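You operate a simulated robot arm through the tools that you are given. There is no shell and no other tool. Be economical: measure what you need, move in short steps, check, and stop when the job is done.

Carry out the task below with a simulated two-armed robot. There is one attempt and no reset: what you move stays moved.

Task
Take the grey cloth from the beige table and lay it out flat on the teal table.

The check looks at the end state, three seconds after you hand in, the way a careful person would. Anything else that was tipped, shoved, dropped, spilled or broken makes it a failure. Flat cloth is picked up by pressing the open fingertips on it (5 to 10 N) and closing them slowly along it; thin cloth reads only 2 to 8 mm in the jaws.

Robot
Two 7-joint arms with two-finger parallel grippers on one trunk, on a base that drives. Base frame: it is fixed to the floor where the robot stands at the start and does not move with it; the origin is under the middle of the robot, x ahead of it, y to its left, z up; the surface under the hand at the start is at about z = 800. Readings come in mm, rad, newtons and seconds.
The left shoulder is at the start at [20, 113, 1222], the right one opposite. With the tool pointing down near the work surface each hand reaches from about 140 to 580 mm from the robot's upright axis, wherever it stands, measured 20 degrees to its own side. Places, roughly: teal table [2800, -100, 800]. Payload 1.57 kg a hand.
The TCP of each hand is the grasp point between the finger pads, 30 mm short of the fingertips. In the tool frame z runs along the fingers and y along their closing line. Largest opening 80 mm; finger width 17, thickness 12; the body of the gripper, 40 by 82 mm, starts 80 mm behind the TCP.
Orientation is that of the tool frame in the base frame, as a unit quaternion [w, x, y, z]. With the fingers straight down and closing along the base's y, the tool's x points along the base's -x, its y along +y and its z along -z.

Tools
- The arms move only by the tool drive_tool. It takes "left_plan", "right_plan" or both (then of equal length, played together; a hand with none holds still); each is a list of rows, each a list of 2 entries, a list of its own where there are three numbers: the shift along the tool's x, y, z in mm, then the turn, a rotation vector about the tool's x, y, z in rad. In form: [[[x, y, z], [rx, ry, rz]], ...]. A call has 1 to 8 rows; each row shifts and turns the commanded pose from where the row before left it, along the tool's axes as they then stand. "left_claw" and "right_claw" are, for a hand that has rows, the opening, from 0 (shut) to 1 (fully open), set as the call begins (left out, the last holds). Each row takes 0.2 s and may step no farther than 50 mm and 0.15 rad from the row before; otherwise, or with a gripper value out of range, the whole call is refused. Where a pose cannot be reached the arm comes as near as it can. A force on the tool above 40 N (or 10 N above the force at the start of the call, whichever is more), or a blocked arm, ends the call early, and 0.2 s more pass. The fingers move at their own pace (about 45 mm/s each) and stop on an object; they squeeze with about 43 N. The grip force told is the motor's: it shows also when the fingers shut on nothing. Time passes only in rows, and 0.2 s behind the last, so rows that do not move let the fingers close. It gives the time, the measured TCP pose, the force on the tool (base axes), the opening and the grip force at its end, in the units of the frame above (readings bear some noise), with the torque about the TCP (base axes, N m) and any sound that the robot's microphone picked up.
- Cameras (640 x 400 px; columns grow to the right, rows downward): "scene" is now at [91.2, 2.5, 1329.6]; the picture's right is [0.03, -1.00, 0.00], its down [-0.71, -0.02, -0.70] and it looks along [0.70, 0.02, -0.71] (base axes); focal length 252 px, centre (320, 200). "left" rides on the left gripper at [72, 7, -122] in its tool frame; the picture's right is [-0.09, 1.00, 0.00], its down [-0.84, -0.08, -0.54] and it looks along [-0.54, -0.05, 0.84] (tool axes); focal length 238 px, centre (320, 200). "right" rides on the right gripper at [72, -7, -122] in its tool frame; the picture's right is [0.09, 1.00, 0.00], its down [-0.84, 0.08, -0.54] and it looks along [-0.54, 0.05, 0.84] (tool axes); focal length 238 px, centre (320, 200). There is no depth. A picture from a camera that has moved, and an enlarged one, comes with that camera's place and axes in the base frame and with its lens.
- capture(camera): a new picture of that camera. The clock stands still meanwhile.
- raise_lower(by): slides the trunk up (or, below 0, down) by that many mm; the arms and the scene camera ride with it, the base frame stays. It gives what a move gives, with no picture.
- drive_base(legs): drives the robot by 1 to 6 legs, each [ahead, left, turn to the left] in mm, mm and rad, along the robot's own axes; the way and the turn of a leg run together, so that a leg with both is an arc; at most 1500 mm and 3.142 rad a leg. The arms and the cameras ride along, it lands a little off, and it stops where it bumps. It gives what a move gives.
- head_to(pan, tilt): turns the head with the scene camera to pan (to the left, within 1.396 rad either way) and tilt (down, from -0.506 to 1.204), counted from straight ahead of the robot. It gives what a move gives.
- enlarge(camera, box): a new picture of the part [left, top, right, bottom] of that camera's present view, enlarged. The clock stands still meanwhile.
- finish_job(): hands the job in; it is judged then, once.

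Work in short steps. Places have to be worked out from the pictures, the camera data and where the tool is seen: move nearer, look again, correct. Check each grasp and each placing, and mend what went wrong. You have 120 turns and 100 pictures in all, those below and enlarged ones among them. Open the grippers and draw the arms clear of the work before you hand the job in, unless the task says otherwise; then end with one line.

The tools are called after "Call:" as a command line: name --argument value ..., lists and objects as JSON in quotes. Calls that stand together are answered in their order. drive_tool: Moves the arms, as the interface text tells. Its arguments: {"type":"object","properties":{"left_plan":{"type":"array","items":{"type":"array"}},"left_claw":{"type":"number"},"right_plan":{"type":"array","items":{"type":"array"}},"right_claw":{"type":"number"}},"required":[]} The other tools are called the same way: raise_lower (by) slides the trunk up or down; drive_base (legs) drives the base; head_to (pan, tilt) turns the head that bears the scene camera; capture (camera) takes a picture; enlarge (camera, box) takes an enlarged picture of a part of a camera's view; finish_job () hands the job in.

At the start:

```text
time: 0.0
left_eef_pos: [465.4, 247.8, 1020.9]
left_tcp_rot: [0.0, 0.0, 1.0, 0.0]
left_wrist_force: [0.1, -0.4, -0.7]
left_ft_torque: [-0.01, 0.02, 0.0]
left_width: 80.0
left_grasp_force: 0.1
right_eef_pos: [435.6, -157.5, 940.6]
right_tcp_rot: [0.001, -0.001, 1.0, 0.001]
right_wrist_force: [0.5, -0.1, -0.1]
right_ft_torque: [-0.02, 0.02, 0.01]
right_width: 80.0
right_grasp_force: 0.1
trunk travel left (down, up): [-275.0, 295.0]
robot x, y, heading: [-1.3, -0.2, -0.001]
head pan, tilt: [0.031, 0.792]
```

scene: 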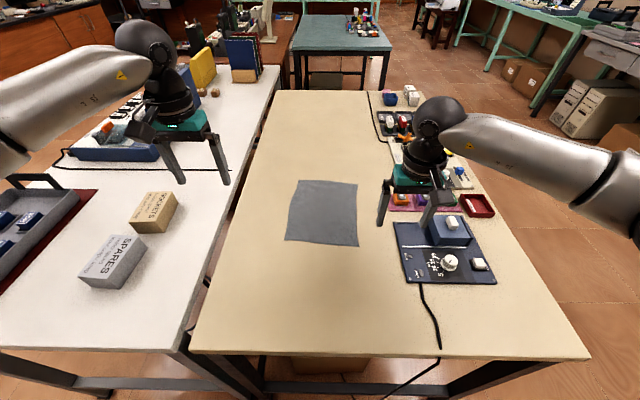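
right: 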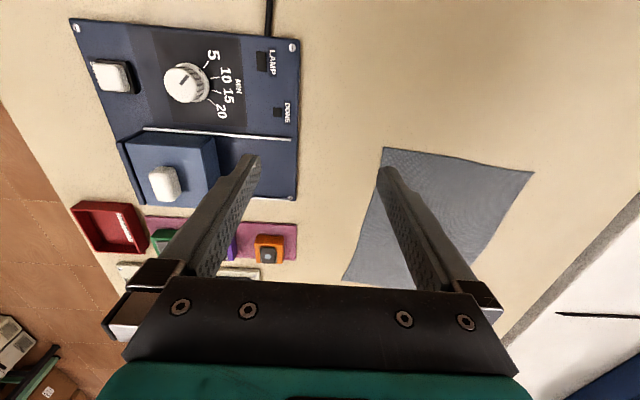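
left: 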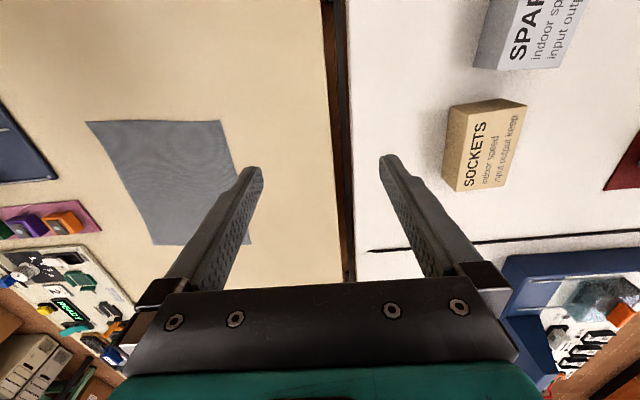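

The three views agree that the cloth's near corners are at about (454,-82) and (467,105), and it measures roughly 230 x 185 mm. I'll bring both hands over those corners, still above the table, with the claws partly open.

Call:
drive_tool --left_plan '[[[-3, -43, 0], [0, 0, 0]], [[-3, -43, 0], [0, 0, 0]], [[-3, -43, 0], [0, 0, 0]], [[-3, -43, 0], [0, 0, 0]], [[0, 0, 45], [0, 0, 0]], [[0, 0, 45], [0, 0, 0]], [[0, 0, 30], [0, 0, 0]], [[0, 0, 20], [0, 0, 0]]]' --right_plan '[[[-8, 26, 0], [0, 0, 0]], [[-8, 26, 0], [0, 0, 0]], [[-8, 26, 0], [0, 0, 0]], [[-8, 26, 0], [0, 0, 0]], [[0, 0, 20], [0, 0, 0]], [[0, 0, 20], [0, 0, 0]], [[0, 0, 10], [0, 0, 0]], [[0, 0, 10], [0, 0, 0]]]' --left_claw 0.42 --right_claw 0.42

```text
time: 1.8
left_eef_pos: [477.2, 74.3, 880.2]
left_tcp_rot: [0.001, 0.0, 1.0, -0.001]
left_wrist_force: [0.5, 0.2, -0.2]
left_ft_torque: [-0.04, -0.01, -0.02]
left_width: 33.8
left_grasp_force: 0.0
right_eef_pos: [467.0, -53.6, 881.1]
right_tcp_rot: [0.0, 0.0, 1.0, 0.0]
right_wrist_force: [0.6, 0.1, 0.0]
right_ft_torque: [-0.02, 0.0, -0.06]
right_width: 33.5
right_grasp_force: 0.0
trunk travel left (down, up): [-275.0, 295.0]
robot x, y, heading: [-0.6, 3.2, -0.003]
head pan, tilt: [0.031, 0.792]
```

Both hands are at the planned points, with the tips about 50 mm above the table. I'll look before pressing down.

Call:
capture --camera "left"

Call:
capture --camera "right"

Call:
enlarge --camera "scene" --box '[240, 150, 400, 270]'

```text
96 pictures are left
camera left: at [405.9, 78.1, 1002.0], right [0.09, 1.0, 0.0], down [0.84, -0.08, 0.54], along [0.54, -0.05, -0.84], focal length 238 px, centre (320, 200)
```

left: 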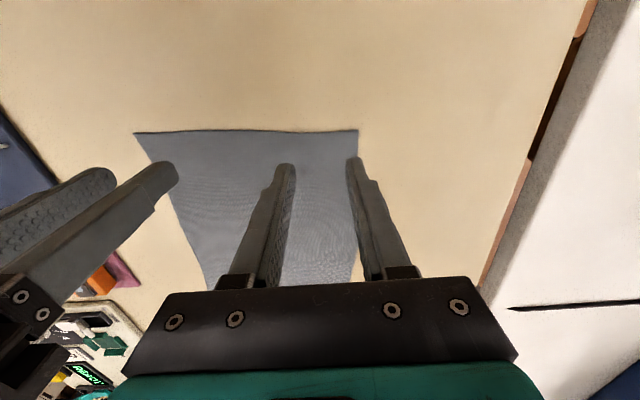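

```text
95 pictures are left
camera right: at [396.0, -58.9, 1004.8], right [-0.09, 1.0, 0.0], down [0.84, 0.08, 0.54], along [0.54, 0.05, -0.84], focal length 238 px, centre (320, 200)
```

right: 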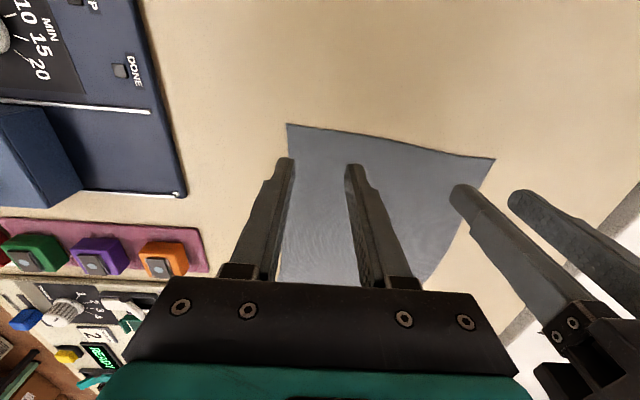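

```text
3.33 times, centred on (320, 210) of scene
camera zoom: at [91.3, 2.5, 1329.6], right [0.03, -1.0, 0.0], down [-0.71, -0.02, -0.7], along [0.7, 0.02, -0.71], focal length 840 px, centre (320, 167)
```

zoom: 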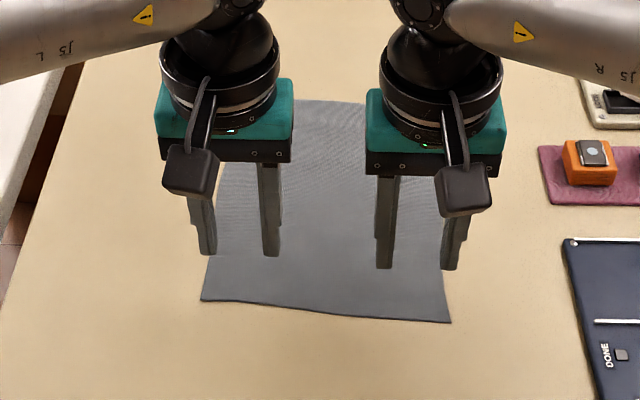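

The cloth corner checks out again at (468,105), and the fingertips sit inside both corners. I'll descend to just above contact.

Call:
drive_tool --left_plan '[[[0, 0, 25], [0, 0, 0]], [[0, 0, 12], [0, 0, 0]], [[0, 0, 8], [0, 0, 0]], [[0, 0, 2], [0, 0, 0]]]' --right_plan '[[[0, 0, 25], [0, 0, 0]], [[0, 0, 13], [0, 0, 0]], [[0, 0, 8], [0, 0, 0]], [[0, 0, 2], [0, 0, 0]]]'

```text
time: 2.8
left_eef_pos: [476.7, 74.0, 832.9]
left_tcp_rot: [0.0, 0.0, 1.0, 0.0]
left_wrist_force: [0.3, -0.4, 0.3]
left_ft_torque: [0.01, -0.01, 0.01]
left_width: 33.5
left_grasp_force: 0.1
right_eef_pos: [466.7, -53.9, 831.8]
right_tcp_rot: [0.0, 0.0, 1.0, 0.001]
right_wrist_force: [-0.2, 0.0, -0.2]
right_ft_torque: [0.0, -0.01, -0.01]
right_width: 33.5
right_grasp_force: 0.1
trunk travel left (down, up): [-275.0, 295.0]
robot x, y, heading: [2.3, -1.0, -0.001]
head pan, tilt: [0.031, 0.792]
```

No contact yet, so I'll lower in 1 mm steps.

Call:
drive_tool --left_plan '[[[0, 0, 1], [0, 0, 0]], [[0, 0, 1], [0, 0, 0]], [[0, 0, 1], [0, 0, 0]]]' --right_plan '[[[0, 0, 1], [0, 0, 0]], [[0, 0, 1], [0, 0, 0]], [[0, 0, 0], [0, 0, 0]]]'

```text
time: 3.6
left_eef_pos: [477.7, 73.0, 830.9]
left_tcp_rot: [0.0, 0.0, 1.0, -0.001]
left_wrist_force: [-1.4, -0.2, 4.8]
left_ft_torque: [0.08, 0.04, 0.04]
left_width: 33.6
left_grasp_force: 0.1
right_eef_pos: [466.7, -53.4, 831.9]
right_tcp_rot: [0.001, 0.0, 1.0, 0.001]
right_wrist_force: [0.1, 0.0, 0.7]
right_ft_torque: [0.04, -0.01, 0.02]
right_width: 33.5
right_grasp_force: 0.0
trunk travel left (down, up): [-275.0, 295.0]
robot x, y, heading: [3.6, 2.3, 0.001]
head pan, tilt: [0.031, 0.792]
```

The left hand is pressing at 5 N and the right has only just touched. I'll lower both a little more.

Call:
drive_tool --left_plan '[[[0, 0, 0.5], [0, 0, 0]], [[0, 0, 0], [0, 0, 0]]]' --right_plan '[[[0, 0, 1], [0, 0, 0]], [[0, 0, 0.6], [0, 0, 0]]]'

```text
time: 4.2
left_eef_pos: [477.9, 72.7, 832.0]
left_tcp_rot: [0.001, 0.0, 1.0, 0.0]
left_wrist_force: [1.2, 0.1, 3.1]
left_ft_torque: [0.06, -0.01, -0.03]
left_width: 33.5
left_grasp_force: 0.0
right_eef_pos: [467.5, -53.4, 831.0]
right_tcp_rot: [0.002, 0.001, 1.0, 0.001]
right_wrist_force: [-2.1, -2.4, 18.3]
right_ft_torque: [-0.18, 0.13, -0.03]
right_width: 33.9
right_grasp_force: 0.1
trunk travel left (down, up): [-275.0, 295.0]
robot x, y, heading: [3.6, -1.4, -0.001]
head pan, tilt: [0.031, 0.792]
```

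The right hand is too hard at 18 N and the left is a bit light at 3 N. I'll correct both.

Call:
drive_tool --left_plan '[[[0, 0, 0.4], [0, 0, 0]], [[0, 0, 0], [0, 0, 0]]]' --right_plan '[[[0, 0, -0.8], [0, 0, 0]], [[0, 0, 0], [0, 0, 0]]]'

```text
time: 4.8
left_eef_pos: [477.4, 73.6, 830.8]
left_tcp_rot: [0.001, 0.0, 1.0, 0.0]
left_wrist_force: [-0.6, 0.8, 8.8]
left_ft_torque: [0.14, 0.06, -0.01]
left_width: 33.4
left_grasp_force: 0.0
right_eef_pos: [466.2, -54.3, 830.5]
right_tcp_rot: [0.002, -0.001, 1.0, 0.0]
right_wrist_force: [-0.3, -1.9, 20.4]
right_ft_torque: [-0.21, 0.06, 0.03]
right_width: 33.5
right_grasp_force: 0.1
trunk travel left (down, up): [-275.0, 295.0]
robot x, y, heading: [-0.5, 0.6, 0.005]
head pan, tilt: [0.031, 0.792]
```

The left is good at 9 N. The right still reads 20 N, so I'll raise it further.

Call:
drive_tool --right_plan '[[[0, 0, -0.8], [0, 0, 0]], [[0, 0, 0], [0, 0, 0]]]'

```text
time: 5.4
left_eef_pos: [476.9, 73.5, 831.4]
left_tcp_rot: [0.001, 0.0, 1.0, -0.001]
left_wrist_force: [-3.3, 0.8, 15.8]
left_ft_torque: [0.19, 0.09, 0.06]
left_width: 33.7
left_grasp_force: 0.2
right_eef_pos: [464.3, -53.6, 831.8]
right_tcp_rot: [0.001, 0.0, 1.0, 0.0]
right_wrist_force: [3.7, -0.4, 15.0]
right_ft_torque: [-0.13, -0.08, 0.01]
right_width: 33.7
right_grasp_force: 0.0
trunk travel left (down, up): [-275.0, 295.0]
robot x, y, heading: [-0.7, 3.9, 0.001]
head pan, tilt: [0.031, 0.792]
```

Both hands now read about 15 N, with some lag in the readings. I'll ease each up about 0.6 mm.

Call:
drive_tool --left_plan '[[[0, 0, -0.6], [0, 0, 0]], [[0, 0, 0], [0, 0, 0]], [[0, 0, 0], [0, 0, 0]]]' --right_plan '[[[0, 0, -0.6], [0, 0, 0]], [[0, 0, 0], [0, 0, 0]], [[0, 0, 0], [0, 0, 0]]]'

```text
time: 6.2
left_eef_pos: [477.5, 73.9, 830.8]
left_tcp_rot: [0.001, 0.0, 1.0, -0.001]
left_wrist_force: [-0.7, -2.0, 11.0]
left_ft_torque: [0.11, 0.05, 0.02]
left_width: 32.9
left_grasp_force: 0.1
right_eef_pos: [465.5, -53.7, 831.3]
right_tcp_rot: [0.001, 0.001, 1.0, 0.001]
right_wrist_force: [3.0, 2.5, 15.4]
right_ft_torque: [-0.09, -0.06, 0.01]
right_width: 33.4
right_grasp_force: 0.2
trunk travel left (down, up): [-275.0, 295.0]
robot x, y, heading: [-3.0, -3.5, -0.001]
head pan, tilt: [0.031, 0.792]
```

One more small correction, then I'll start closing in slow stages.

Call:
drive_tool --left_plan '[[[0, 0, -0.2], [0, 0, 0]], [[0, 0, 0], [0, 0, 0]], [[0, 0, 0], [0, 0, 0]]]' --right_plan '[[[0, 0, -0.7], [0, 0, 0]], [[0, 0, 0], [0, 0, 0]], [[0, 0, 0], [0, 0, 0]]]' --left_claw 0.35 --right_claw 0.35

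```text
time: 7.0
left_eef_pos: [476.7, 75.2, 830.5]
left_tcp_rot: [0.001, 0.0, 1.0, 0.0]
left_wrist_force: [-0.9, -1.1, 12.7]
left_ft_torque: [0.06, 0.01, 0.01]
left_width: 28.8
left_grasp_force: 1.0
right_eef_pos: [464.4, -54.6, 831.0]
right_tcp_rot: [0.0, 0.0, 1.0, 0.001]
right_wrist_force: [-0.2, 2.5, 8.9]
right_ft_torque: [0.02, 0.05, -0.01]
right_width: 28.6
right_grasp_force: 0.4
trunk travel left (down, up): [-275.0, 295.0]
robot x, y, heading: [-0.0, 0.5, 0.0]
head pan, tilt: [0.031, 0.792]
```

Forces are fine at 12.7 and 9 N, so I'll keep closing slowly.

Call:
drive_tool --left_plan '[[[0, 0, -0.4], [0, 0, 0]], [[0, 0, 0], [0, 0, 0]], [[0, 0, 0], [0, 0, 0]]]' --right_plan '[[[0, 0, 0], [0, 0, 0]], [[0, 0, 0], [0, 0, 0]], [[0, 0, 0], [0, 0, 0]]]' --left_claw 0.26 --right_claw 0.26

Call:
enlarge --camera "left" --box '[120, 80, 420, 280]'

```text
time: 7.8
left_eef_pos: [476.4, 74.6, 832.2]
left_tcp_rot: [0.0, 0.0, 1.0, 0.0]
left_wrist_force: [0.4, -1.3, 4.2]
left_ft_torque: [0.02, 0.01, 0.0]
left_width: 20.7
left_grasp_force: 0.0
right_eef_pos: [465.5, -53.9, 831.2]
right_tcp_rot: [0.0, 0.001, 1.0, 0.001]
right_wrist_force: [-1.5, 0.3, 6.7]
right_ft_torque: [0.02, 0.05, 0.03]
right_width: 20.8
right_grasp_force: 0.0
trunk travel left (down, up): [-275.0, 295.0]
robot x, y, heading: [3.3, 0.6, -0.003]
head pan, tilt: [0.031, 0.792]
```

```text
2.00 times, centred on (270, 180) of left
camera zoom: at [406.2, 79.8, 953.2], right [0.09, 1.0, 0.0], down [0.84, -0.08, 0.54], along [0.54, -0.05, -0.84], focal length 477 px, centre (420, 240)
```

zoom: 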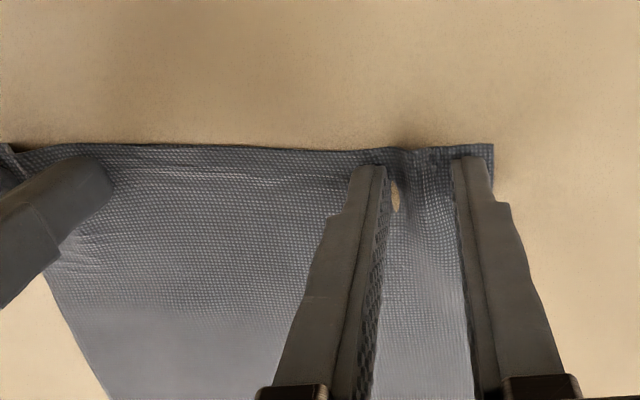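

The cloth is rucking up between the left fingers as wanted. I'll close further, keeping the pressure on.

Call:
drive_tool --left_plan '[[[0, 0, 0.4], [0, 0, 0]], [[0, 0, 0], [0, 0, 0]], [[0, 0, 0], [0, 0, 0]]]' --right_plan '[[[0, 0, 0.2], [0, 0, 0]], [[0, 0, 0], [0, 0, 0]], [[0, 0, 0], [0, 0, 0]]]' --left_claw 0.16 --right_claw 0.16

Call:
drive_tool --left_plan '[[[0, 0, 0], [0, 0, 0]], [[0, 0, 0], [0, 0, 0]], [[0, 0, 0], [0, 0, 0]], [[0, 0, 0], [0, 0, 0]]]' --right_plan '[[[0, 0, 0], [0, 0, 0]], [[0, 0, 0], [0, 0, 0]], [[0, 0, 0], [0, 0, 0]], [[0, 0, 0], [0, 0, 0]]]' --left_claw 0.0 --right_claw 0.0

Call:
enlarge --camera "left" --box '[120, 80, 420, 280]'

Call:
enlarge --camera "right" --box '[220, 80, 520, 280]'

```text
time: 8.6
left_eef_pos: [476.8, 74.2, 831.0]
left_tcp_rot: [-0.001, -0.001, 1.0, 0.0]
left_wrist_force: [0.2, -1.4, 2.1]
left_ft_torque: [-0.02, 0.0, 0.0]
left_width: 13.0
left_grasp_force: 0.6
right_eef_pos: [465.8, -55.0, 830.0]
right_tcp_rot: [0.001, 0.0, 1.0, 0.0]
right_wrist_force: [0.2, 1.4, 7.2]
right_ft_torque: [0.03, 0.02, -0.01]
right_width: 12.3
right_grasp_force: 0.1
trunk travel left (down, up): [-275.0, 295.0]
robot x, y, heading: [3.4, 2.2, 0.005]
head pan, tilt: [0.031, 0.792]
```

```text
time: 9.6
left_eef_pos: [476.0, 74.0, 830.8]
left_tcp_rot: [0.0, 0.0, 1.0, -0.002]
left_wrist_force: [-0.3, -1.9, 3.6]
left_ft_torque: [-0.07, 0.05, 0.02]
left_width: 1.3
left_grasp_force: 23.5
right_eef_pos: [465.6, -54.3, 831.6]
right_tcp_rot: [0.0, 0.0, 1.0, 0.001]
right_wrist_force: [1.5, 3.4, 5.8]
right_ft_torque: [0.08, -0.01, -0.01]
right_width: 1.8
right_grasp_force: 23.6
trunk travel left (down, up): [-275.0, 295.0]
robot x, y, heading: [0.7, -2.2, -0.003]
head pan, tilt: [0.031, 0.792]
```

```text
2.00 times, centred on (270, 180) of left
camera zoom: at [406.0, 79.9, 953.5], right [0.09, 1.0, 0.0], down [0.84, -0.08, 0.54], along [0.54, -0.05, -0.84], focal length 477 px, centre (420, 240)
```

zoom: 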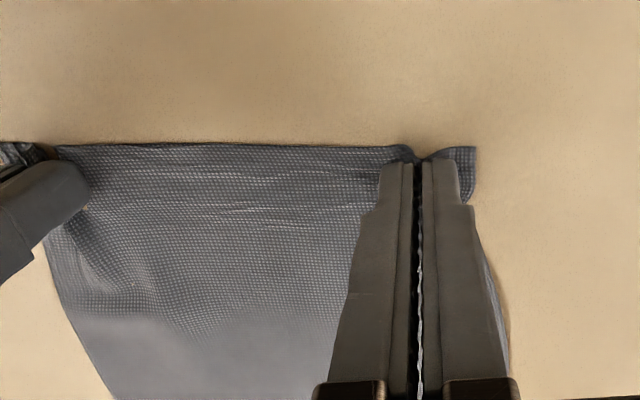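

```text
2.00 times, centred on (370, 180) of right
camera zoom: at [394.4, -58.7, 954.7], right [-0.09, 1.0, 0.0], down [0.84, 0.08, 0.54], along [0.54, 0.05, -0.84], focal length 477 px, centre (220, 240)
```

zoom: 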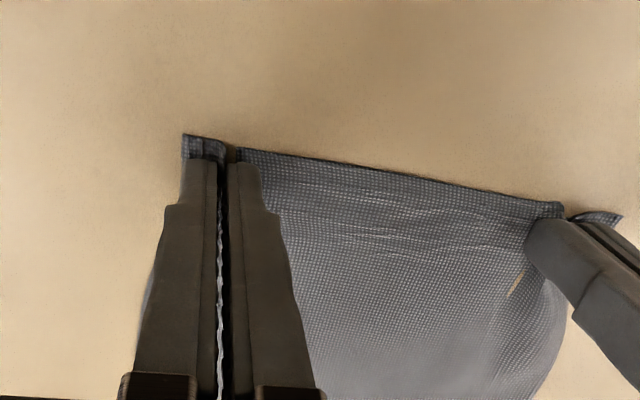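

Both hands look to hold a fold. I'll let the grip settle and then lift slowly.

Call:
drive_tool --left_plan '[[[0, 0, 0], [0, 0, 0]], [[0, 0, 0], [0, 0, 0]], [[0, 0, -5], [0, 0, 0]], [[0, 0, -10], [0, 0, 0]], [[0, 0, -15], [0, 0, 0]], [[0, 0, -15], [0, 0, 0]], [[0, 0, -15], [0, 0, 0]]]' --right_plan '[[[0, 0, 0], [0, 0, 0]], [[0, 0, 0], [0, 0, 0]], [[0, 0, -5], [0, 0, 0]], [[0, 0, -10], [0, 0, 0]], [[0, 0, -15], [0, 0, 0]], [[0, 0, -15], [0, 0, 0]], [[0, 0, -15], [0, 0, 0]]]'

Call:
capture --camera "left"

Call:
enlarge --camera "scene" --box '[240, 150, 400, 270]'

```text
time: 11.2
left_eef_pos: [476.9, 74.5, 892.9]
left_tcp_rot: [0.001, 0.0, 1.0, 0.001]
left_wrist_force: [0.4, -1.0, 0.2]
left_ft_torque: [-0.07, 0.01, 0.01]
left_width: 1.2
left_grasp_force: 23.4
right_eef_pos: [466.7, -54.4, 893.1]
right_tcp_rot: [-0.001, -0.001, 1.0, 0.0]
right_wrist_force: [0.1, 1.4, -0.4]
right_ft_torque: [0.06, 0.01, 0.04]
right_width: 1.8
right_grasp_force: 23.6
trunk travel left (down, up): [-275.0, 295.0]
robot x, y, heading: [-2.3, -1.1, 0.004]
head pan, tilt: [0.031, 0.792]
```

```text
90 pictures are left
camera left: at [405.5, 79.5, 1014.2], right [0.09, 1.0, 0.0], down [0.84, -0.08, 0.54], along [0.54, -0.05, -0.84], focal length 238 px, centre (320, 200)
```

left: 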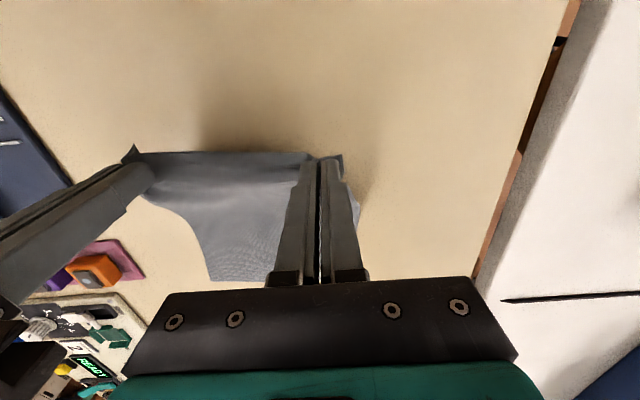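

```text
3.33 times, centred on (320, 210) of scene
camera zoom: at [91.1, 2.5, 1329.6], right [0.03, -1.0, 0.0], down [-0.71, -0.02, -0.7], along [0.7, 0.02, -0.71], focal length 840 px, centre (320, 167)
```

zoom: 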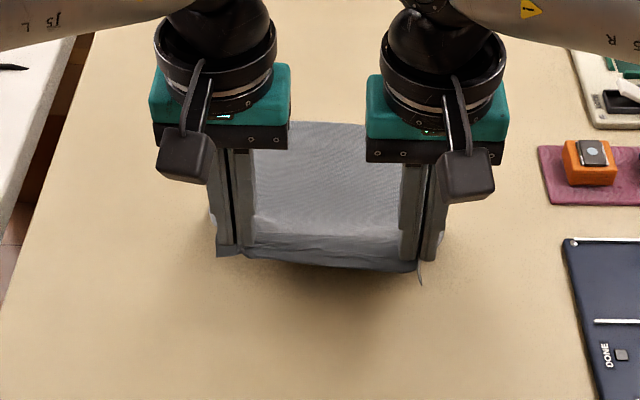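

Both corners are held. I'll lift slowly until the whole cloth hangs clear.

Call:
drive_tool --left_plan '[[[0, 0, -25], [0, 0, 0]], [[0, 0, -25], [0, 0, 0]], [[0, 0, -25], [0, 0, 0]], [[0, 0, -25], [0, 0, 0]], [[0, 0, -25], [0, 0, 0]], [[0, 0, -25], [0, 0, 0]], [[0, 0, -25], [0, 0, 0]], [[0, 0, -25], [0, 0, 0]]]' --right_plan '[[[0, 0, -25], [0, 0, 0]], [[0, 0, -25], [0, 0, 0]], [[0, 0, -25], [0, 0, 0]], [[0, 0, -25], [0, 0, 0]], [[0, 0, -25], [0, 0, 0]], [[0, 0, -25], [0, 0, 0]], [[0, 0, -25], [0, 0, 0]], [[0, 0, -25], [0, 0, 0]]]'

Call:
raise_lower --by 80

Call:
capture --camera "scene"

```text
time: 13.0
left_eef_pos: [480.2, 76.8, 1090.1]
left_tcp_rot: [0.0, -0.001, 1.0, 0.0]
left_wrist_force: [0.1, -3.8, -0.2]
left_ft_torque: [-0.15, 0.04, -0.03]
left_width: 1.3
left_grasp_force: 23.1
right_eef_pos: [467.4, -55.5, 1090.8]
right_tcp_rot: [0.0, 0.0, 1.0, 0.0]
right_wrist_force: [-0.7, 4.0, -0.6]
right_ft_torque: [0.11, -0.02, 0.07]
right_width: 1.8
right_grasp_force: 23.4
trunk travel left (down, up): [-275.0, 295.0]
robot x, y, heading: [-0.3, 2.1, 0.003]
head pan, tilt: [0.031, 0.792]
```

```text
time: 14.2
left_eef_pos: [480.8, 75.6, 1169.2]
left_tcp_rot: [0.0, 0.0, 1.0, 0.0]
left_wrist_force: [-0.6, -4.0, 0.3]
left_ft_torque: [-0.13, 0.03, -0.03]
left_width: 1.4
left_grasp_force: 23.3
right_eef_pos: [467.8, -54.1, 1171.5]
right_tcp_rot: [0.0, 0.001, 1.0, 0.0]
right_wrist_force: [1.8, 3.5, 0.4]
right_ft_torque: [0.09, 0.0, 0.04]
right_width: 1.7
right_grasp_force: 23.7
trunk travel left (down, up): [-355.0, 215.0]
robot x, y, heading: [-0.0, -0.7, 0.003]
head pan, tilt: [0.031, 0.792]
```

```text
88 pictures are left
camera scene: at [91.4, 2.5, 1409.5], right [0.03, -1.0, 0.0], down [-0.71, -0.02, -0.7], along [0.7, 0.02, -0.71], focal length 252 px, centre (320, 200)
```

scene: 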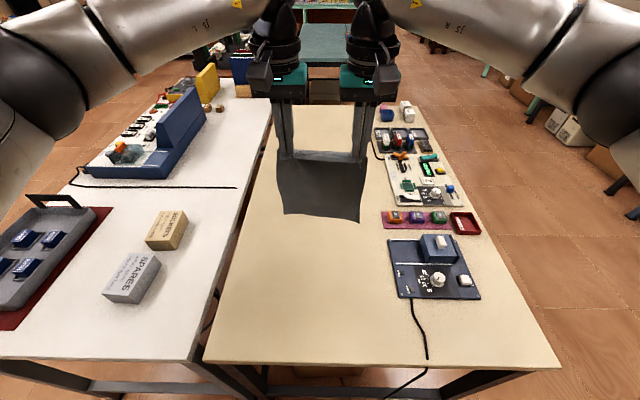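

The cloth hangs cleanly between the hands, with its top edge taut. Before driving, I'll look to the right side for the route.

Call:
head_to --pan -1.2 --tilt 0.5

Call:
capture --camera "scene"

Call:
head_to --pan -0.5 --tilt 0.5

Call:
capture --camera "scene"

```text
time: 15.6
left_eef_pos: [479.6, 75.6, 1169.4]
left_tcp_rot: [0.0, 0.0, 1.0, -0.001]
left_wrist_force: [0.0, -3.4, 1.3]
left_ft_torque: [-0.09, 0.03, -0.03]
left_width: 1.5
left_grasp_force: 23.2
right_eef_pos: [467.2, -54.1, 1171.8]
right_tcp_rot: [0.0, 0.001, 1.0, 0.001]
right_wrist_force: [-0.2, 3.2, -0.5]
right_ft_torque: [0.07, -0.02, 0.06]
right_width: 1.8
right_grasp_force: 23.3
trunk travel left (down, up): [-355.0, 215.0]
robot x, y, heading: [0.2, 1.8, 0.001]
head pan, tilt: [-1.201, 0.499]
```

```text
87 pictures are left
camera scene: at [43.3, -84.9, 1435.0], right [-0.93, -0.36, 0.0], down [-0.17, 0.45, -0.88], along [0.32, -0.82, -0.48], focal length 252 px, centre (320, 200)
```

scene: 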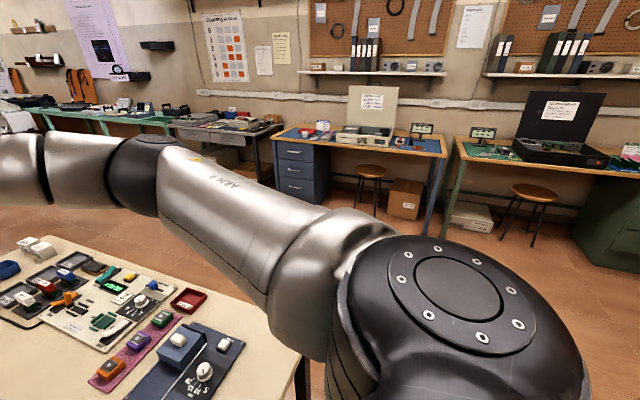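

```text
time: 16.7
left_eef_pos: [478.9, 75.9, 1169.3]
left_tcp_rot: [0.0, 0.0, 1.0, 0.0]
left_wrist_force: [-0.2, -4.7, 0.6]
left_ft_torque: [-0.12, 0.01, -0.02]
left_width: 1.3
left_grasp_force: 22.9
right_eef_pos: [467.9, -54.0, 1171.6]
right_tcp_rot: [0.0, 0.0, 1.0, 0.0]
right_wrist_force: [-0.2, 3.1, -0.3]
right_ft_torque: [0.12, 0.02, 0.06]
right_width: 1.8
right_grasp_force: 23.5
trunk travel left (down, up): [-355.0, 215.0]
robot x, y, heading: [-2.4, 0.6, -0.004]
head pan, tilt: [-0.499, 0.499]
```

```text
86 pictures are left
camera scene: at [90.1, -43.7, 1435.0], right [-0.48, -0.88, 0.0], down [-0.42, 0.23, -0.88], along [0.77, -0.42, -0.48], focal length 252 px, centre (320, 200)
```

scene: 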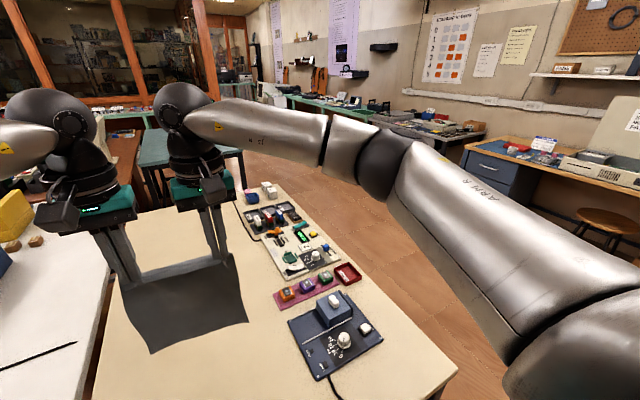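

The aisle on the right is wide and clear. I'll back off, strafe right past the beige table, and go forward a little.

Call:
drive_base --legs '[[-350, 0, 0], [0, -1050, 0], [1000, 0, 0]]'

Call:
head_to --pan 0.3 --tilt 0.5

Call:
capture --camera "scene"

```text
time: 28.8
left_eef_pos: [1128.1, -1023.3, 1169.0]
left_tcp_rot: [0.0, 0.025, 1.0, 0.0]
left_wrist_force: [0.1, -3.4, 0.6]
left_ft_torque: [-0.11, -0.01, -0.03]
left_width: 1.5
left_grasp_force: 23.9
right_eef_pos: [1109.6, -1152.9, 1171.7]
right_tcp_rot: [0.0, 0.024, 1.0, 0.001]
right_wrist_force: [0.9, 3.5, -0.2]
right_ft_torque: [0.08, 0.0, 0.08]
right_width: 2.2
right_grasp_force: 23.1
trunk travel left (down, up): [-355.0, 215.0]
robot x, y, heading: [644.9, -1077.2, -0.05]
head pan, tilt: [-0.499, 0.499]
```

```text
time: 29.9
left_eef_pos: [1127.3, -1022.6, 1169.2]
left_tcp_rot: [-0.001, 0.025, 1.0, -0.001]
left_wrist_force: [-0.1, -3.3, 0.4]
left_ft_torque: [-0.1, -0.01, 0.02]
left_width: 1.4
left_grasp_force: 23.4
right_eef_pos: [1109.5, -1152.6, 1171.5]
right_tcp_rot: [0.0, 0.024, 1.0, 0.001]
right_wrist_force: [-0.2, 3.5, -0.2]
right_ft_torque: [0.06, -0.03, 0.05]
right_width: 1.7
right_grasp_force: 23.3
trunk travel left (down, up): [-355.0, 215.0]
robot x, y, heading: [644.5, -1073.6, -0.051]
head pan, tilt: [0.3, 0.499]
```

```text
85 pictures are left
camera scene: at [743.6, -1053.9, 1435.0], right [0.25, -0.97, 0.0], down [-0.46, -0.12, -0.88], along [0.85, 0.22, -0.48], focal length 252 px, centre (320, 200)
```

scene: 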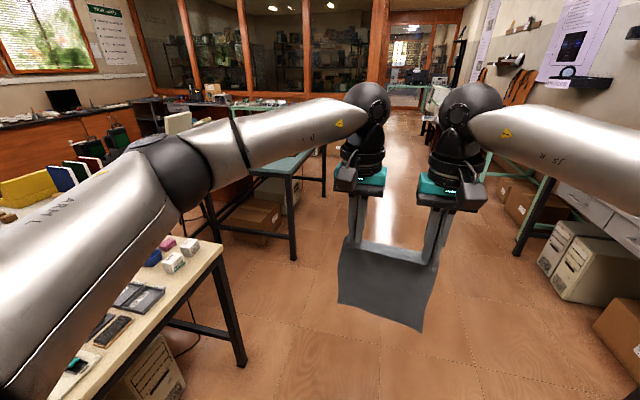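

I can see the teal table's right edge is at about y=-440, with its front at about x=2240, and its right side is free. I'll correct my heading and drive alongside it.

Call:
drive_base --legs '[[0, 0, 0.05], [1150, 0, 0]]'

Call:
head_to --pan 0.8 --tilt 0.6

Call:
capture --camera "scene"

```text
time: 36.3
left_eef_pos: [2290.2, -971.0, 1168.6]
left_tcp_rot: [0.0, -0.013, 1.0, 0.0]
left_wrist_force: [-0.7, -3.9, -0.5]
left_ft_torque: [-0.1, -0.02, -0.03]
left_width: 1.3
left_grasp_force: 23.1
right_eef_pos: [2281.2, -1103.3, 1171.5]
right_tcp_rot: [0.0, -0.013, 1.0, 0.001]
right_wrist_force: [-0.1, 3.2, 0.0]
right_ft_torque: [0.11, 0.0, 0.06]
right_width: 1.8
right_grasp_force: 23.8
trunk travel left (down, up): [-355.0, 215.0]
robot x, y, heading: [1813.8, -1062.7, 0.024]
head pan, tilt: [0.3, 0.499]
```

```text
time: 37.2
left_eef_pos: [2288.8, -971.6, 1169.0]
left_tcp_rot: [-0.001, -0.013, 1.0, -0.001]
left_wrist_force: [0.1, -2.9, 0.0]
left_ft_torque: [-0.05, 0.01, -0.01]
left_width: 1.3
left_grasp_force: 23.2
right_eef_pos: [2281.2, -1103.0, 1171.7]
right_tcp_rot: [-0.001, -0.013, 1.0, -0.001]
right_wrist_force: [-0.8, 3.3, 0.2]
right_ft_torque: [0.08, 0.0, 0.03]
right_width: 1.6
right_grasp_force: 23.8
trunk travel left (down, up): [-355.0, 215.0]
robot x, y, heading: [1814.8, -1059.9, 0.028]
head pan, tilt: [0.799, 0.6]
```

```text
84 pictures are left
camera scene: at [1882.6, -995.2, 1425.9], right [0.73, -0.68, 0.0], down [-0.38, -0.41, -0.83], along [0.56, 0.61, -0.56], focal length 252 px, centre (320, 200)
```

scene: 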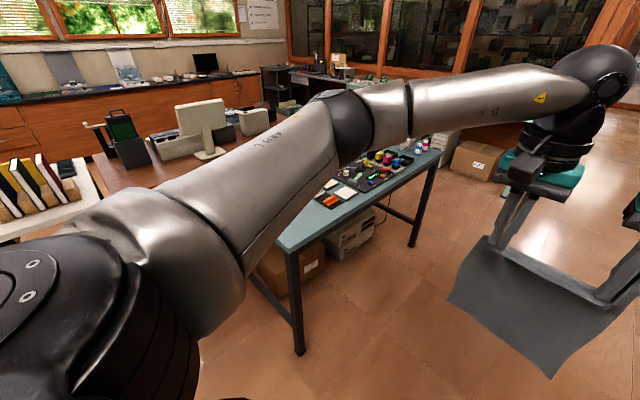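

The tray of objects on the teal table starts at about x=2590 along the right side, so the front strip (x 2250–2550) looks like the free part. I'll approach from the front instead, strafing left into the gap and then looking.

Call:
drive_base --legs '[[-60, 0, -0.026], [0, 600, 0]]'

Call:
head_to --pan 0.0 --tilt 0.6

Call:
capture --camera "scene"

Call:
head_to --pan 0.9 --tilt 0.6

Call:
capture --camera "scene"

```text
time: 41.2
left_eef_pos: [2224.3, -365.0, 1168.5]
left_tcp_rot: [-0.001, -0.009, 1.0, -0.001]
left_wrist_force: [0.3, -2.7, 0.4]
left_ft_torque: [-0.12, -0.02, -0.02]
left_width: 1.2
left_grasp_force: 23.2
right_eef_pos: [2215.9, -495.7, 1171.8]
right_tcp_rot: [0.0, -0.009, 1.0, -0.001]
right_wrist_force: [0.1, 4.2, 0.2]
right_ft_torque: [0.07, 0.02, 0.04]
right_width: 2.0
right_grasp_force: 23.6
trunk travel left (down, up): [-355.0, 215.0]
robot x, y, heading: [1749.3, -447.9, 0.015]
head pan, tilt: [0.799, 0.6]
```

```text
time: 42.3
left_eef_pos: [2224.7, -365.7, 1168.4]
left_tcp_rot: [0.0, -0.008, 1.0, 0.0]
left_wrist_force: [-0.4, -3.5, 0.2]
left_ft_torque: [-0.08, 0.01, -0.04]
left_width: 1.2
left_grasp_force: 22.9
right_eef_pos: [2215.4, -496.1, 1171.7]
right_tcp_rot: [0.001, -0.01, 1.0, 0.0]
right_wrist_force: [1.0, 1.6, -0.4]
right_ft_torque: [0.11, 0.01, 0.03]
right_width: 2.0
right_grasp_force: 23.6
trunk travel left (down, up): [-355.0, 215.0]
robot x, y, heading: [1748.1, -449.8, 0.02]
head pan, tilt: [0.0, 0.6]
```

```text
83 pictures are left
camera scene: at [1845.5, -449.0, 1425.9], right [0.02, -1.0, 0.0], down [-0.56, -0.01, -0.83], along [0.82, 0.02, -0.56], focal length 252 px, centre (320, 200)
```

scene: 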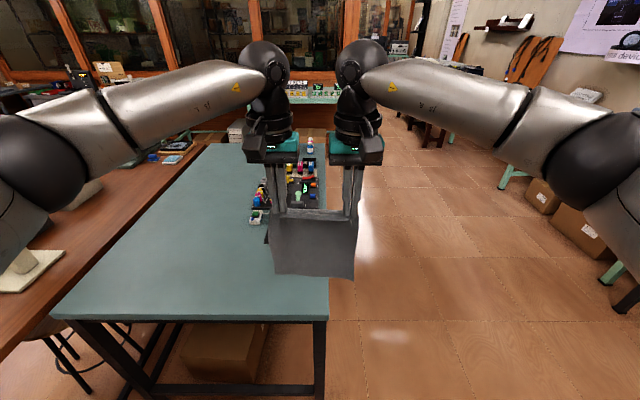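

```text
time: 43.5
left_eef_pos: [2225.0, -365.8, 1169.6]
left_tcp_rot: [0.0, -0.009, 1.0, 0.0]
left_wrist_force: [-0.1, -3.0, -0.5]
left_ft_torque: [-0.07, 0.0, -0.01]
left_width: 1.2
left_grasp_force: 23.7
right_eef_pos: [2214.8, -496.1, 1170.9]
right_tcp_rot: [0.0, -0.009, 1.0, -0.001]
right_wrist_force: [0.4, 2.8, 0.5]
right_ft_torque: [0.11, 0.01, 0.02]
right_width: 1.6
right_grasp_force: 23.7
trunk travel left (down, up): [-355.0, 215.0]
robot x, y, heading: [1747.6, -448.8, 0.022]
head pan, tilt: [0.901, 0.6]
```

```text
82 pictures are left
camera scene: at [1810.9, -380.5, 1425.9], right [0.79, -0.61, 0.0], down [-0.34, -0.45, -0.83], along [0.5, 0.66, -0.56], focal length 252 px, centre (320, 200)
```

scene: 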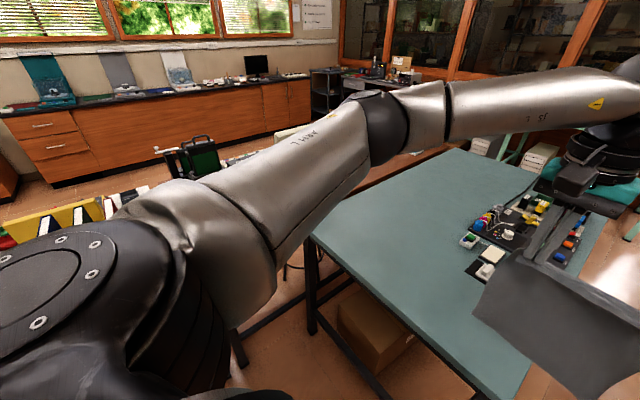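

The front strip is free: the teal front edge is at x≈2207, y from -460 to 262. Objects only start at x≈2510 and only for y<-170, and a monitor stands at about (2353,500). I'll centre the robot near y=-70 and look again.

Call:
drive_base --legs '[[0, 0, -0.02], [0, 380, 0]]'

Call:
capture --camera "scene"

Call:
head_to --pan 0.0 --tilt 0.8

Call:
capture --camera "scene"

```text
time: 46.3
left_eef_pos: [2227.9, 3.4, 1168.7]
left_tcp_rot: [0.0, 0.002, 1.0, -0.001]
left_wrist_force: [0.3, -3.1, -0.2]
left_ft_torque: [-0.13, -0.03, -0.02]
left_width: 1.3
left_grasp_force: 23.5
right_eef_pos: [2215.2, -127.4, 1170.6]
right_tcp_rot: [0.0, 0.003, 1.0, 0.0]
right_wrist_force: [0.7, 3.0, 0.0]
right_ft_torque: [0.07, -0.03, 0.02]
right_width: 1.9
right_grasp_force: 23.6
trunk travel left (down, up): [-355.0, 215.0]
robot x, y, heading: [1749.7, -70.2, -0.004]
head pan, tilt: [0.901, 0.6]
```

```text
81 pictures are left
camera scene: at [1813.6, -1.2, 1425.9], right [0.78, -0.62, 0.0], down [-0.35, -0.44, -0.82], along [0.52, 0.64, -0.57], focal length 252 px, centre (320, 200)
```

scene: 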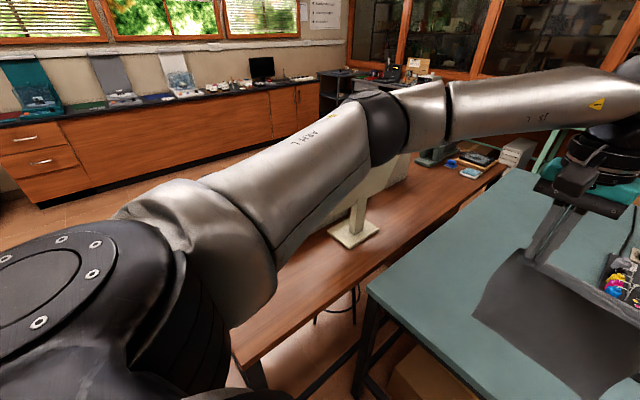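

```text
time: 47.5
left_eef_pos: [2227.5, 2.0, 1169.5]
left_tcp_rot: [-0.001, 0.002, 1.0, -0.001]
left_wrist_force: [-0.3, -2.5, -0.2]
left_ft_torque: [-0.12, 0.0, 0.0]
left_width: 1.3
left_grasp_force: 23.7
right_eef_pos: [2215.4, -126.7, 1171.1]
right_tcp_rot: [-0.001, 0.003, 1.0, 0.0]
right_wrist_force: [0.1, 2.7, 0.2]
right_ft_torque: [0.08, -0.01, 0.02]
right_width: 1.7
right_grasp_force: 24.0
trunk travel left (down, up): [-355.0, 215.0]
robot x, y, heading: [1746.6, -68.6, -0.006]
head pan, tilt: [0.0, 0.799]
```

```text
80 pictures are left
camera scene: at [1839.0, -71.1, 1409.0], right [0.0, -1.0, 0.0], down [-0.72, 0.0, -0.7], along [0.7, 0.0, -0.72], focal length 252 px, centre (320, 200)
```

scene: 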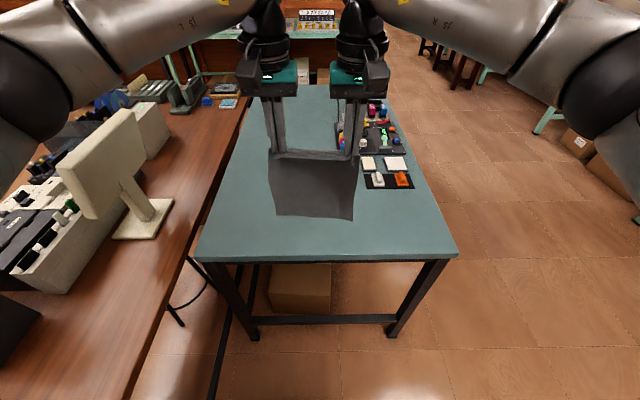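

The tray of parts begins at about x=2493, y<-230, and the monitor panel reaches to about y≈400. I'll shift right to y≈-140 to keep the left elbow clear of the monitor, then move forward to x≈1965.

Call:
drive_base --legs '[[0, -75, 0.005], [218, 0, 0]]'

Call:
head_to --pan 0.2 --tilt 0.9

Call:
capture --camera "scene"

Call:
capture --camera "left"

```text
time: 49.8
left_eef_pos: [2442.8, -69.2, 1168.4]
left_tcp_rot: [0.0, -0.001, 1.0, -0.001]
left_wrist_force: [-0.6, -2.4, -1.2]
left_ft_torque: [-0.09, 0.01, 0.02]
left_width: 1.2
left_grasp_force: 23.4
right_eef_pos: [2432.4, -199.0, 1171.1]
right_tcp_rot: [0.0, -0.002, 1.0, 0.0]
right_wrist_force: [-0.3, 3.7, -0.6]
right_ft_torque: [0.09, -0.03, 0.03]
right_width: 1.7
right_grasp_force: 23.5
trunk travel left (down, up): [-355.0, 215.0]
robot x, y, heading: [1963.4, -143.6, 0.005]
head pan, tilt: [0.0, 0.799]
```

```text
time: 50.5
left_eef_pos: [2443.1, -68.5, 1168.8]
left_tcp_rot: [0.0, -0.001, 1.0, -0.001]
left_wrist_force: [0.2, -2.7, 0.5]
left_ft_torque: [-0.08, 0.03, -0.01]
left_width: 1.0
left_grasp_force: 23.1
right_eef_pos: [2430.5, -198.7, 1171.6]
right_tcp_rot: [0.0, -0.002, 1.0, -0.001]
right_wrist_force: [-0.5, 3.0, 0.3]
right_ft_torque: [0.04, 0.02, 0.02]
right_width: 2.0
right_grasp_force: 24.3
trunk travel left (down, up): [-355.0, 215.0]
robot x, y, heading: [1969.6, -145.2, 0.004]
head pan, tilt: [0.201, 0.901]
```

```text
79 pictures are left
camera scene: at [2048.0, -130.3, 1401.2], right [0.2, -0.98, 0.0], down [-0.77, -0.16, -0.62], along [0.61, 0.13, -0.78], focal length 252 px, centre (320, 200)
```

scene: 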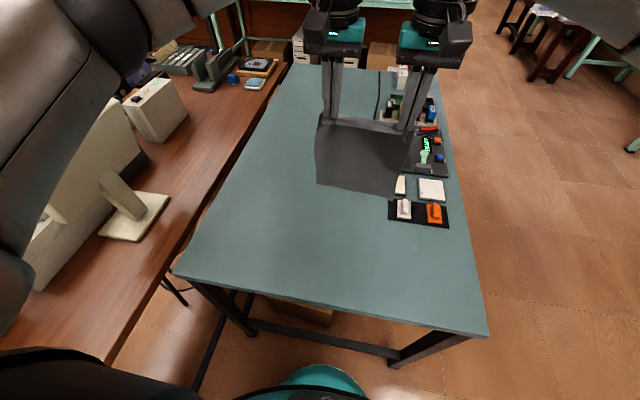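

```text
78 pictures are left
camera left: at [2372.1, -63.5, 1291.2], right [0.09, 1.0, 0.0], down [0.84, -0.07, 0.54], along [0.54, -0.05, -0.84], focal length 238 px, centre (320, 200)
```

left: 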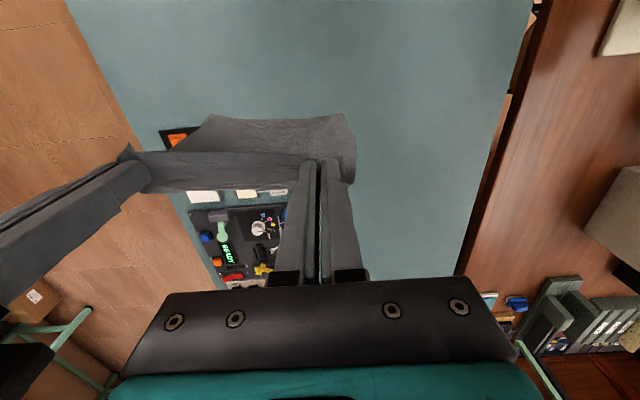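

Tray corner is at about (2485,-237), the cloth plane is at x≈2437, and its right edge is at y≈-227. I'll move the hands 38 mm ahead and 15 mm left, then lower by arm only until the bottom edge is just above the table.

Call:
drive_tool --left_plan '[[[-12, 5, 0], [0, 0, 0]], [[-13, 5, 0], [0, 0, 0]], [[-13, 5, 0], [0, 0, 0]], [[0, 0, 25], [0, 0, 0]], [[0, 0, 25], [0, 0, 0]], [[0, 0, 25], [0, 0, 0]], [[0, 0, 15], [0, 0, 0]], [[0, 0, 0], [0, 0, 0]]]' --right_plan '[[[-12, 5, 0], [0, 0, 0]], [[-13, 5, 0], [0, 0, 0]], [[-13, 5, 0], [0, 0, 0]], [[0, 0, 25], [0, 0, 0]], [[0, 0, 25], [0, 0, 0]], [[0, 0, 25], [0, 0, 0]], [[0, 0, 15], [0, 0, 0]], [[0, 0, 0], [0, 0, 0]]]'

Call:
capture --camera "scene"

Call:
capture --camera "left"

```text
time: 52.3
left_eef_pos: [2482.0, -55.4, 1078.3]
left_tcp_rot: [0.0, -0.002, 1.0, -0.001]
left_wrist_force: [0.0, -0.2, -0.1]
left_ft_torque: [-0.02, -0.01, -0.02]
left_width: 1.1
left_grasp_force: 23.5
right_eef_pos: [2468.2, -181.2, 1080.3]
right_tcp_rot: [0.0, -0.002, 1.0, 0.0]
right_wrist_force: [0.0, 1.0, -0.1]
right_ft_torque: [0.02, 0.01, -0.01]
right_width: 2.1
right_grasp_force: 24.3
trunk travel left (down, up): [-355.0, 215.0]
robot x, y, heading: [1964.1, -148.3, 0.002]
head pan, tilt: [0.201, 0.901]
```

```text
77 pictures are left
camera scene: at [2048.0, -130.2, 1401.1], right [0.2, -0.98, 0.0], down [-0.77, -0.16, -0.62], along [0.61, 0.13, -0.78], focal length 252 px, centre (320, 200)
```

scene: 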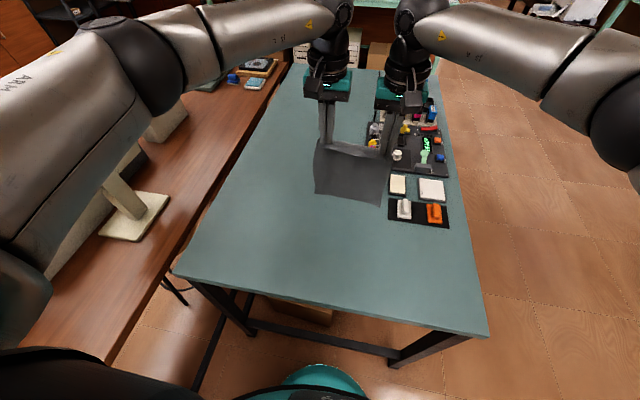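

```text
76 pictures are left
camera left: at [2410.2, -49.2, 1201.3], right [0.09, 1.0, 0.0], down [0.84, -0.07, 0.54], along [0.54, -0.05, -0.84], focal length 238 px, centre (320, 200)
```

left: 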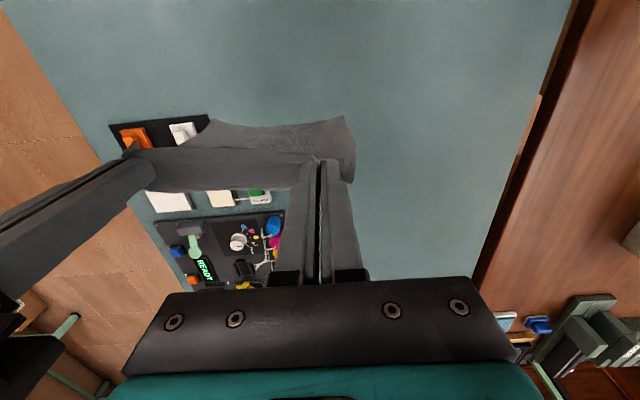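

The bottom edge is at z≈850 and swings slightly ahead of the hands (x≈2503), with its right corner about 20 mm from the tray. I'll shift both hands 25 mm back and 12 mm left, then lower 30 mm.

Call:
drive_tool --left_plan '[[[12, 6, 0], [0, 0, 0]], [[13, 6, 0], [0, 0, 0]], [[0, 0, 10], [0, 0, 0]], [[0, 0, 10], [0, 0, 0]], [[0, 0, 10], [0, 0, 0]], [[0, 0, 0], [0, 0, 0]]]' --right_plan '[[[12, 6, 0], [0, 0, 0]], [[13, 6, 0], [0, 0, 0]], [[0, 0, 10], [0, 0, 0]], [[0, 0, 10], [0, 0, 0]], [[0, 0, 10], [0, 0, 0]], [[0, 0, 0], [0, 0, 0]]]'

Call:
enlarge --camera "scene" --box '[240, 80, 480, 230]'

Call:
capture --camera "left"

```text
time: 53.7
left_eef_pos: [2456.1, -42.3, 1049.2]
left_tcp_rot: [0.002, 0.0, 1.0, -0.001]
left_wrist_force: [-0.3, -0.7, -0.3]
left_ft_torque: [-0.06, -0.02, -0.02]
left_width: 1.3
left_grasp_force: 23.7
right_eef_pos: [2441.5, -169.0, 1051.2]
right_tcp_rot: [0.0, -0.001, 1.0, 0.0]
right_wrist_force: [0.0, 2.2, 0.4]
right_ft_torque: [0.04, -0.02, 0.05]
right_width: 2.0
right_grasp_force: 23.5
trunk travel left (down, up): [-355.0, 215.0]
robot x, y, heading: [1963.7, -144.3, 0.002]
head pan, tilt: [0.201, 0.901]
```

```text
2.67 times, centred on (360, 155) of scene
camera zoom: at [2048.0, -130.2, 1401.1], right [0.2, -0.98, 0.0], down [-0.77, -0.16, -0.62], along [0.61, 0.13, -0.78], focal length 672 px, centre (213, 320)
```

zoom: 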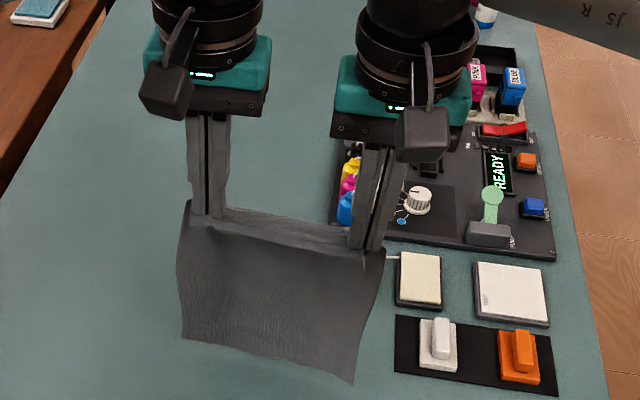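

```text
74 pictures are left
camera left: at [2385.8, -36.7, 1171.2], right [0.09, 1.0, 0.0], down [0.84, -0.07, 0.54], along [0.54, -0.05, -0.84], focal length 238 px, centre (320, 200)
```

left: 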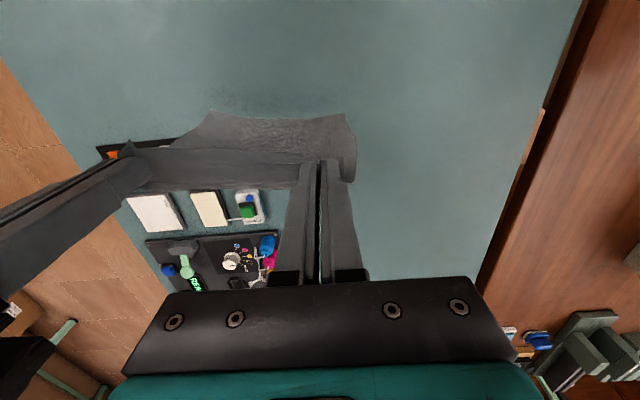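

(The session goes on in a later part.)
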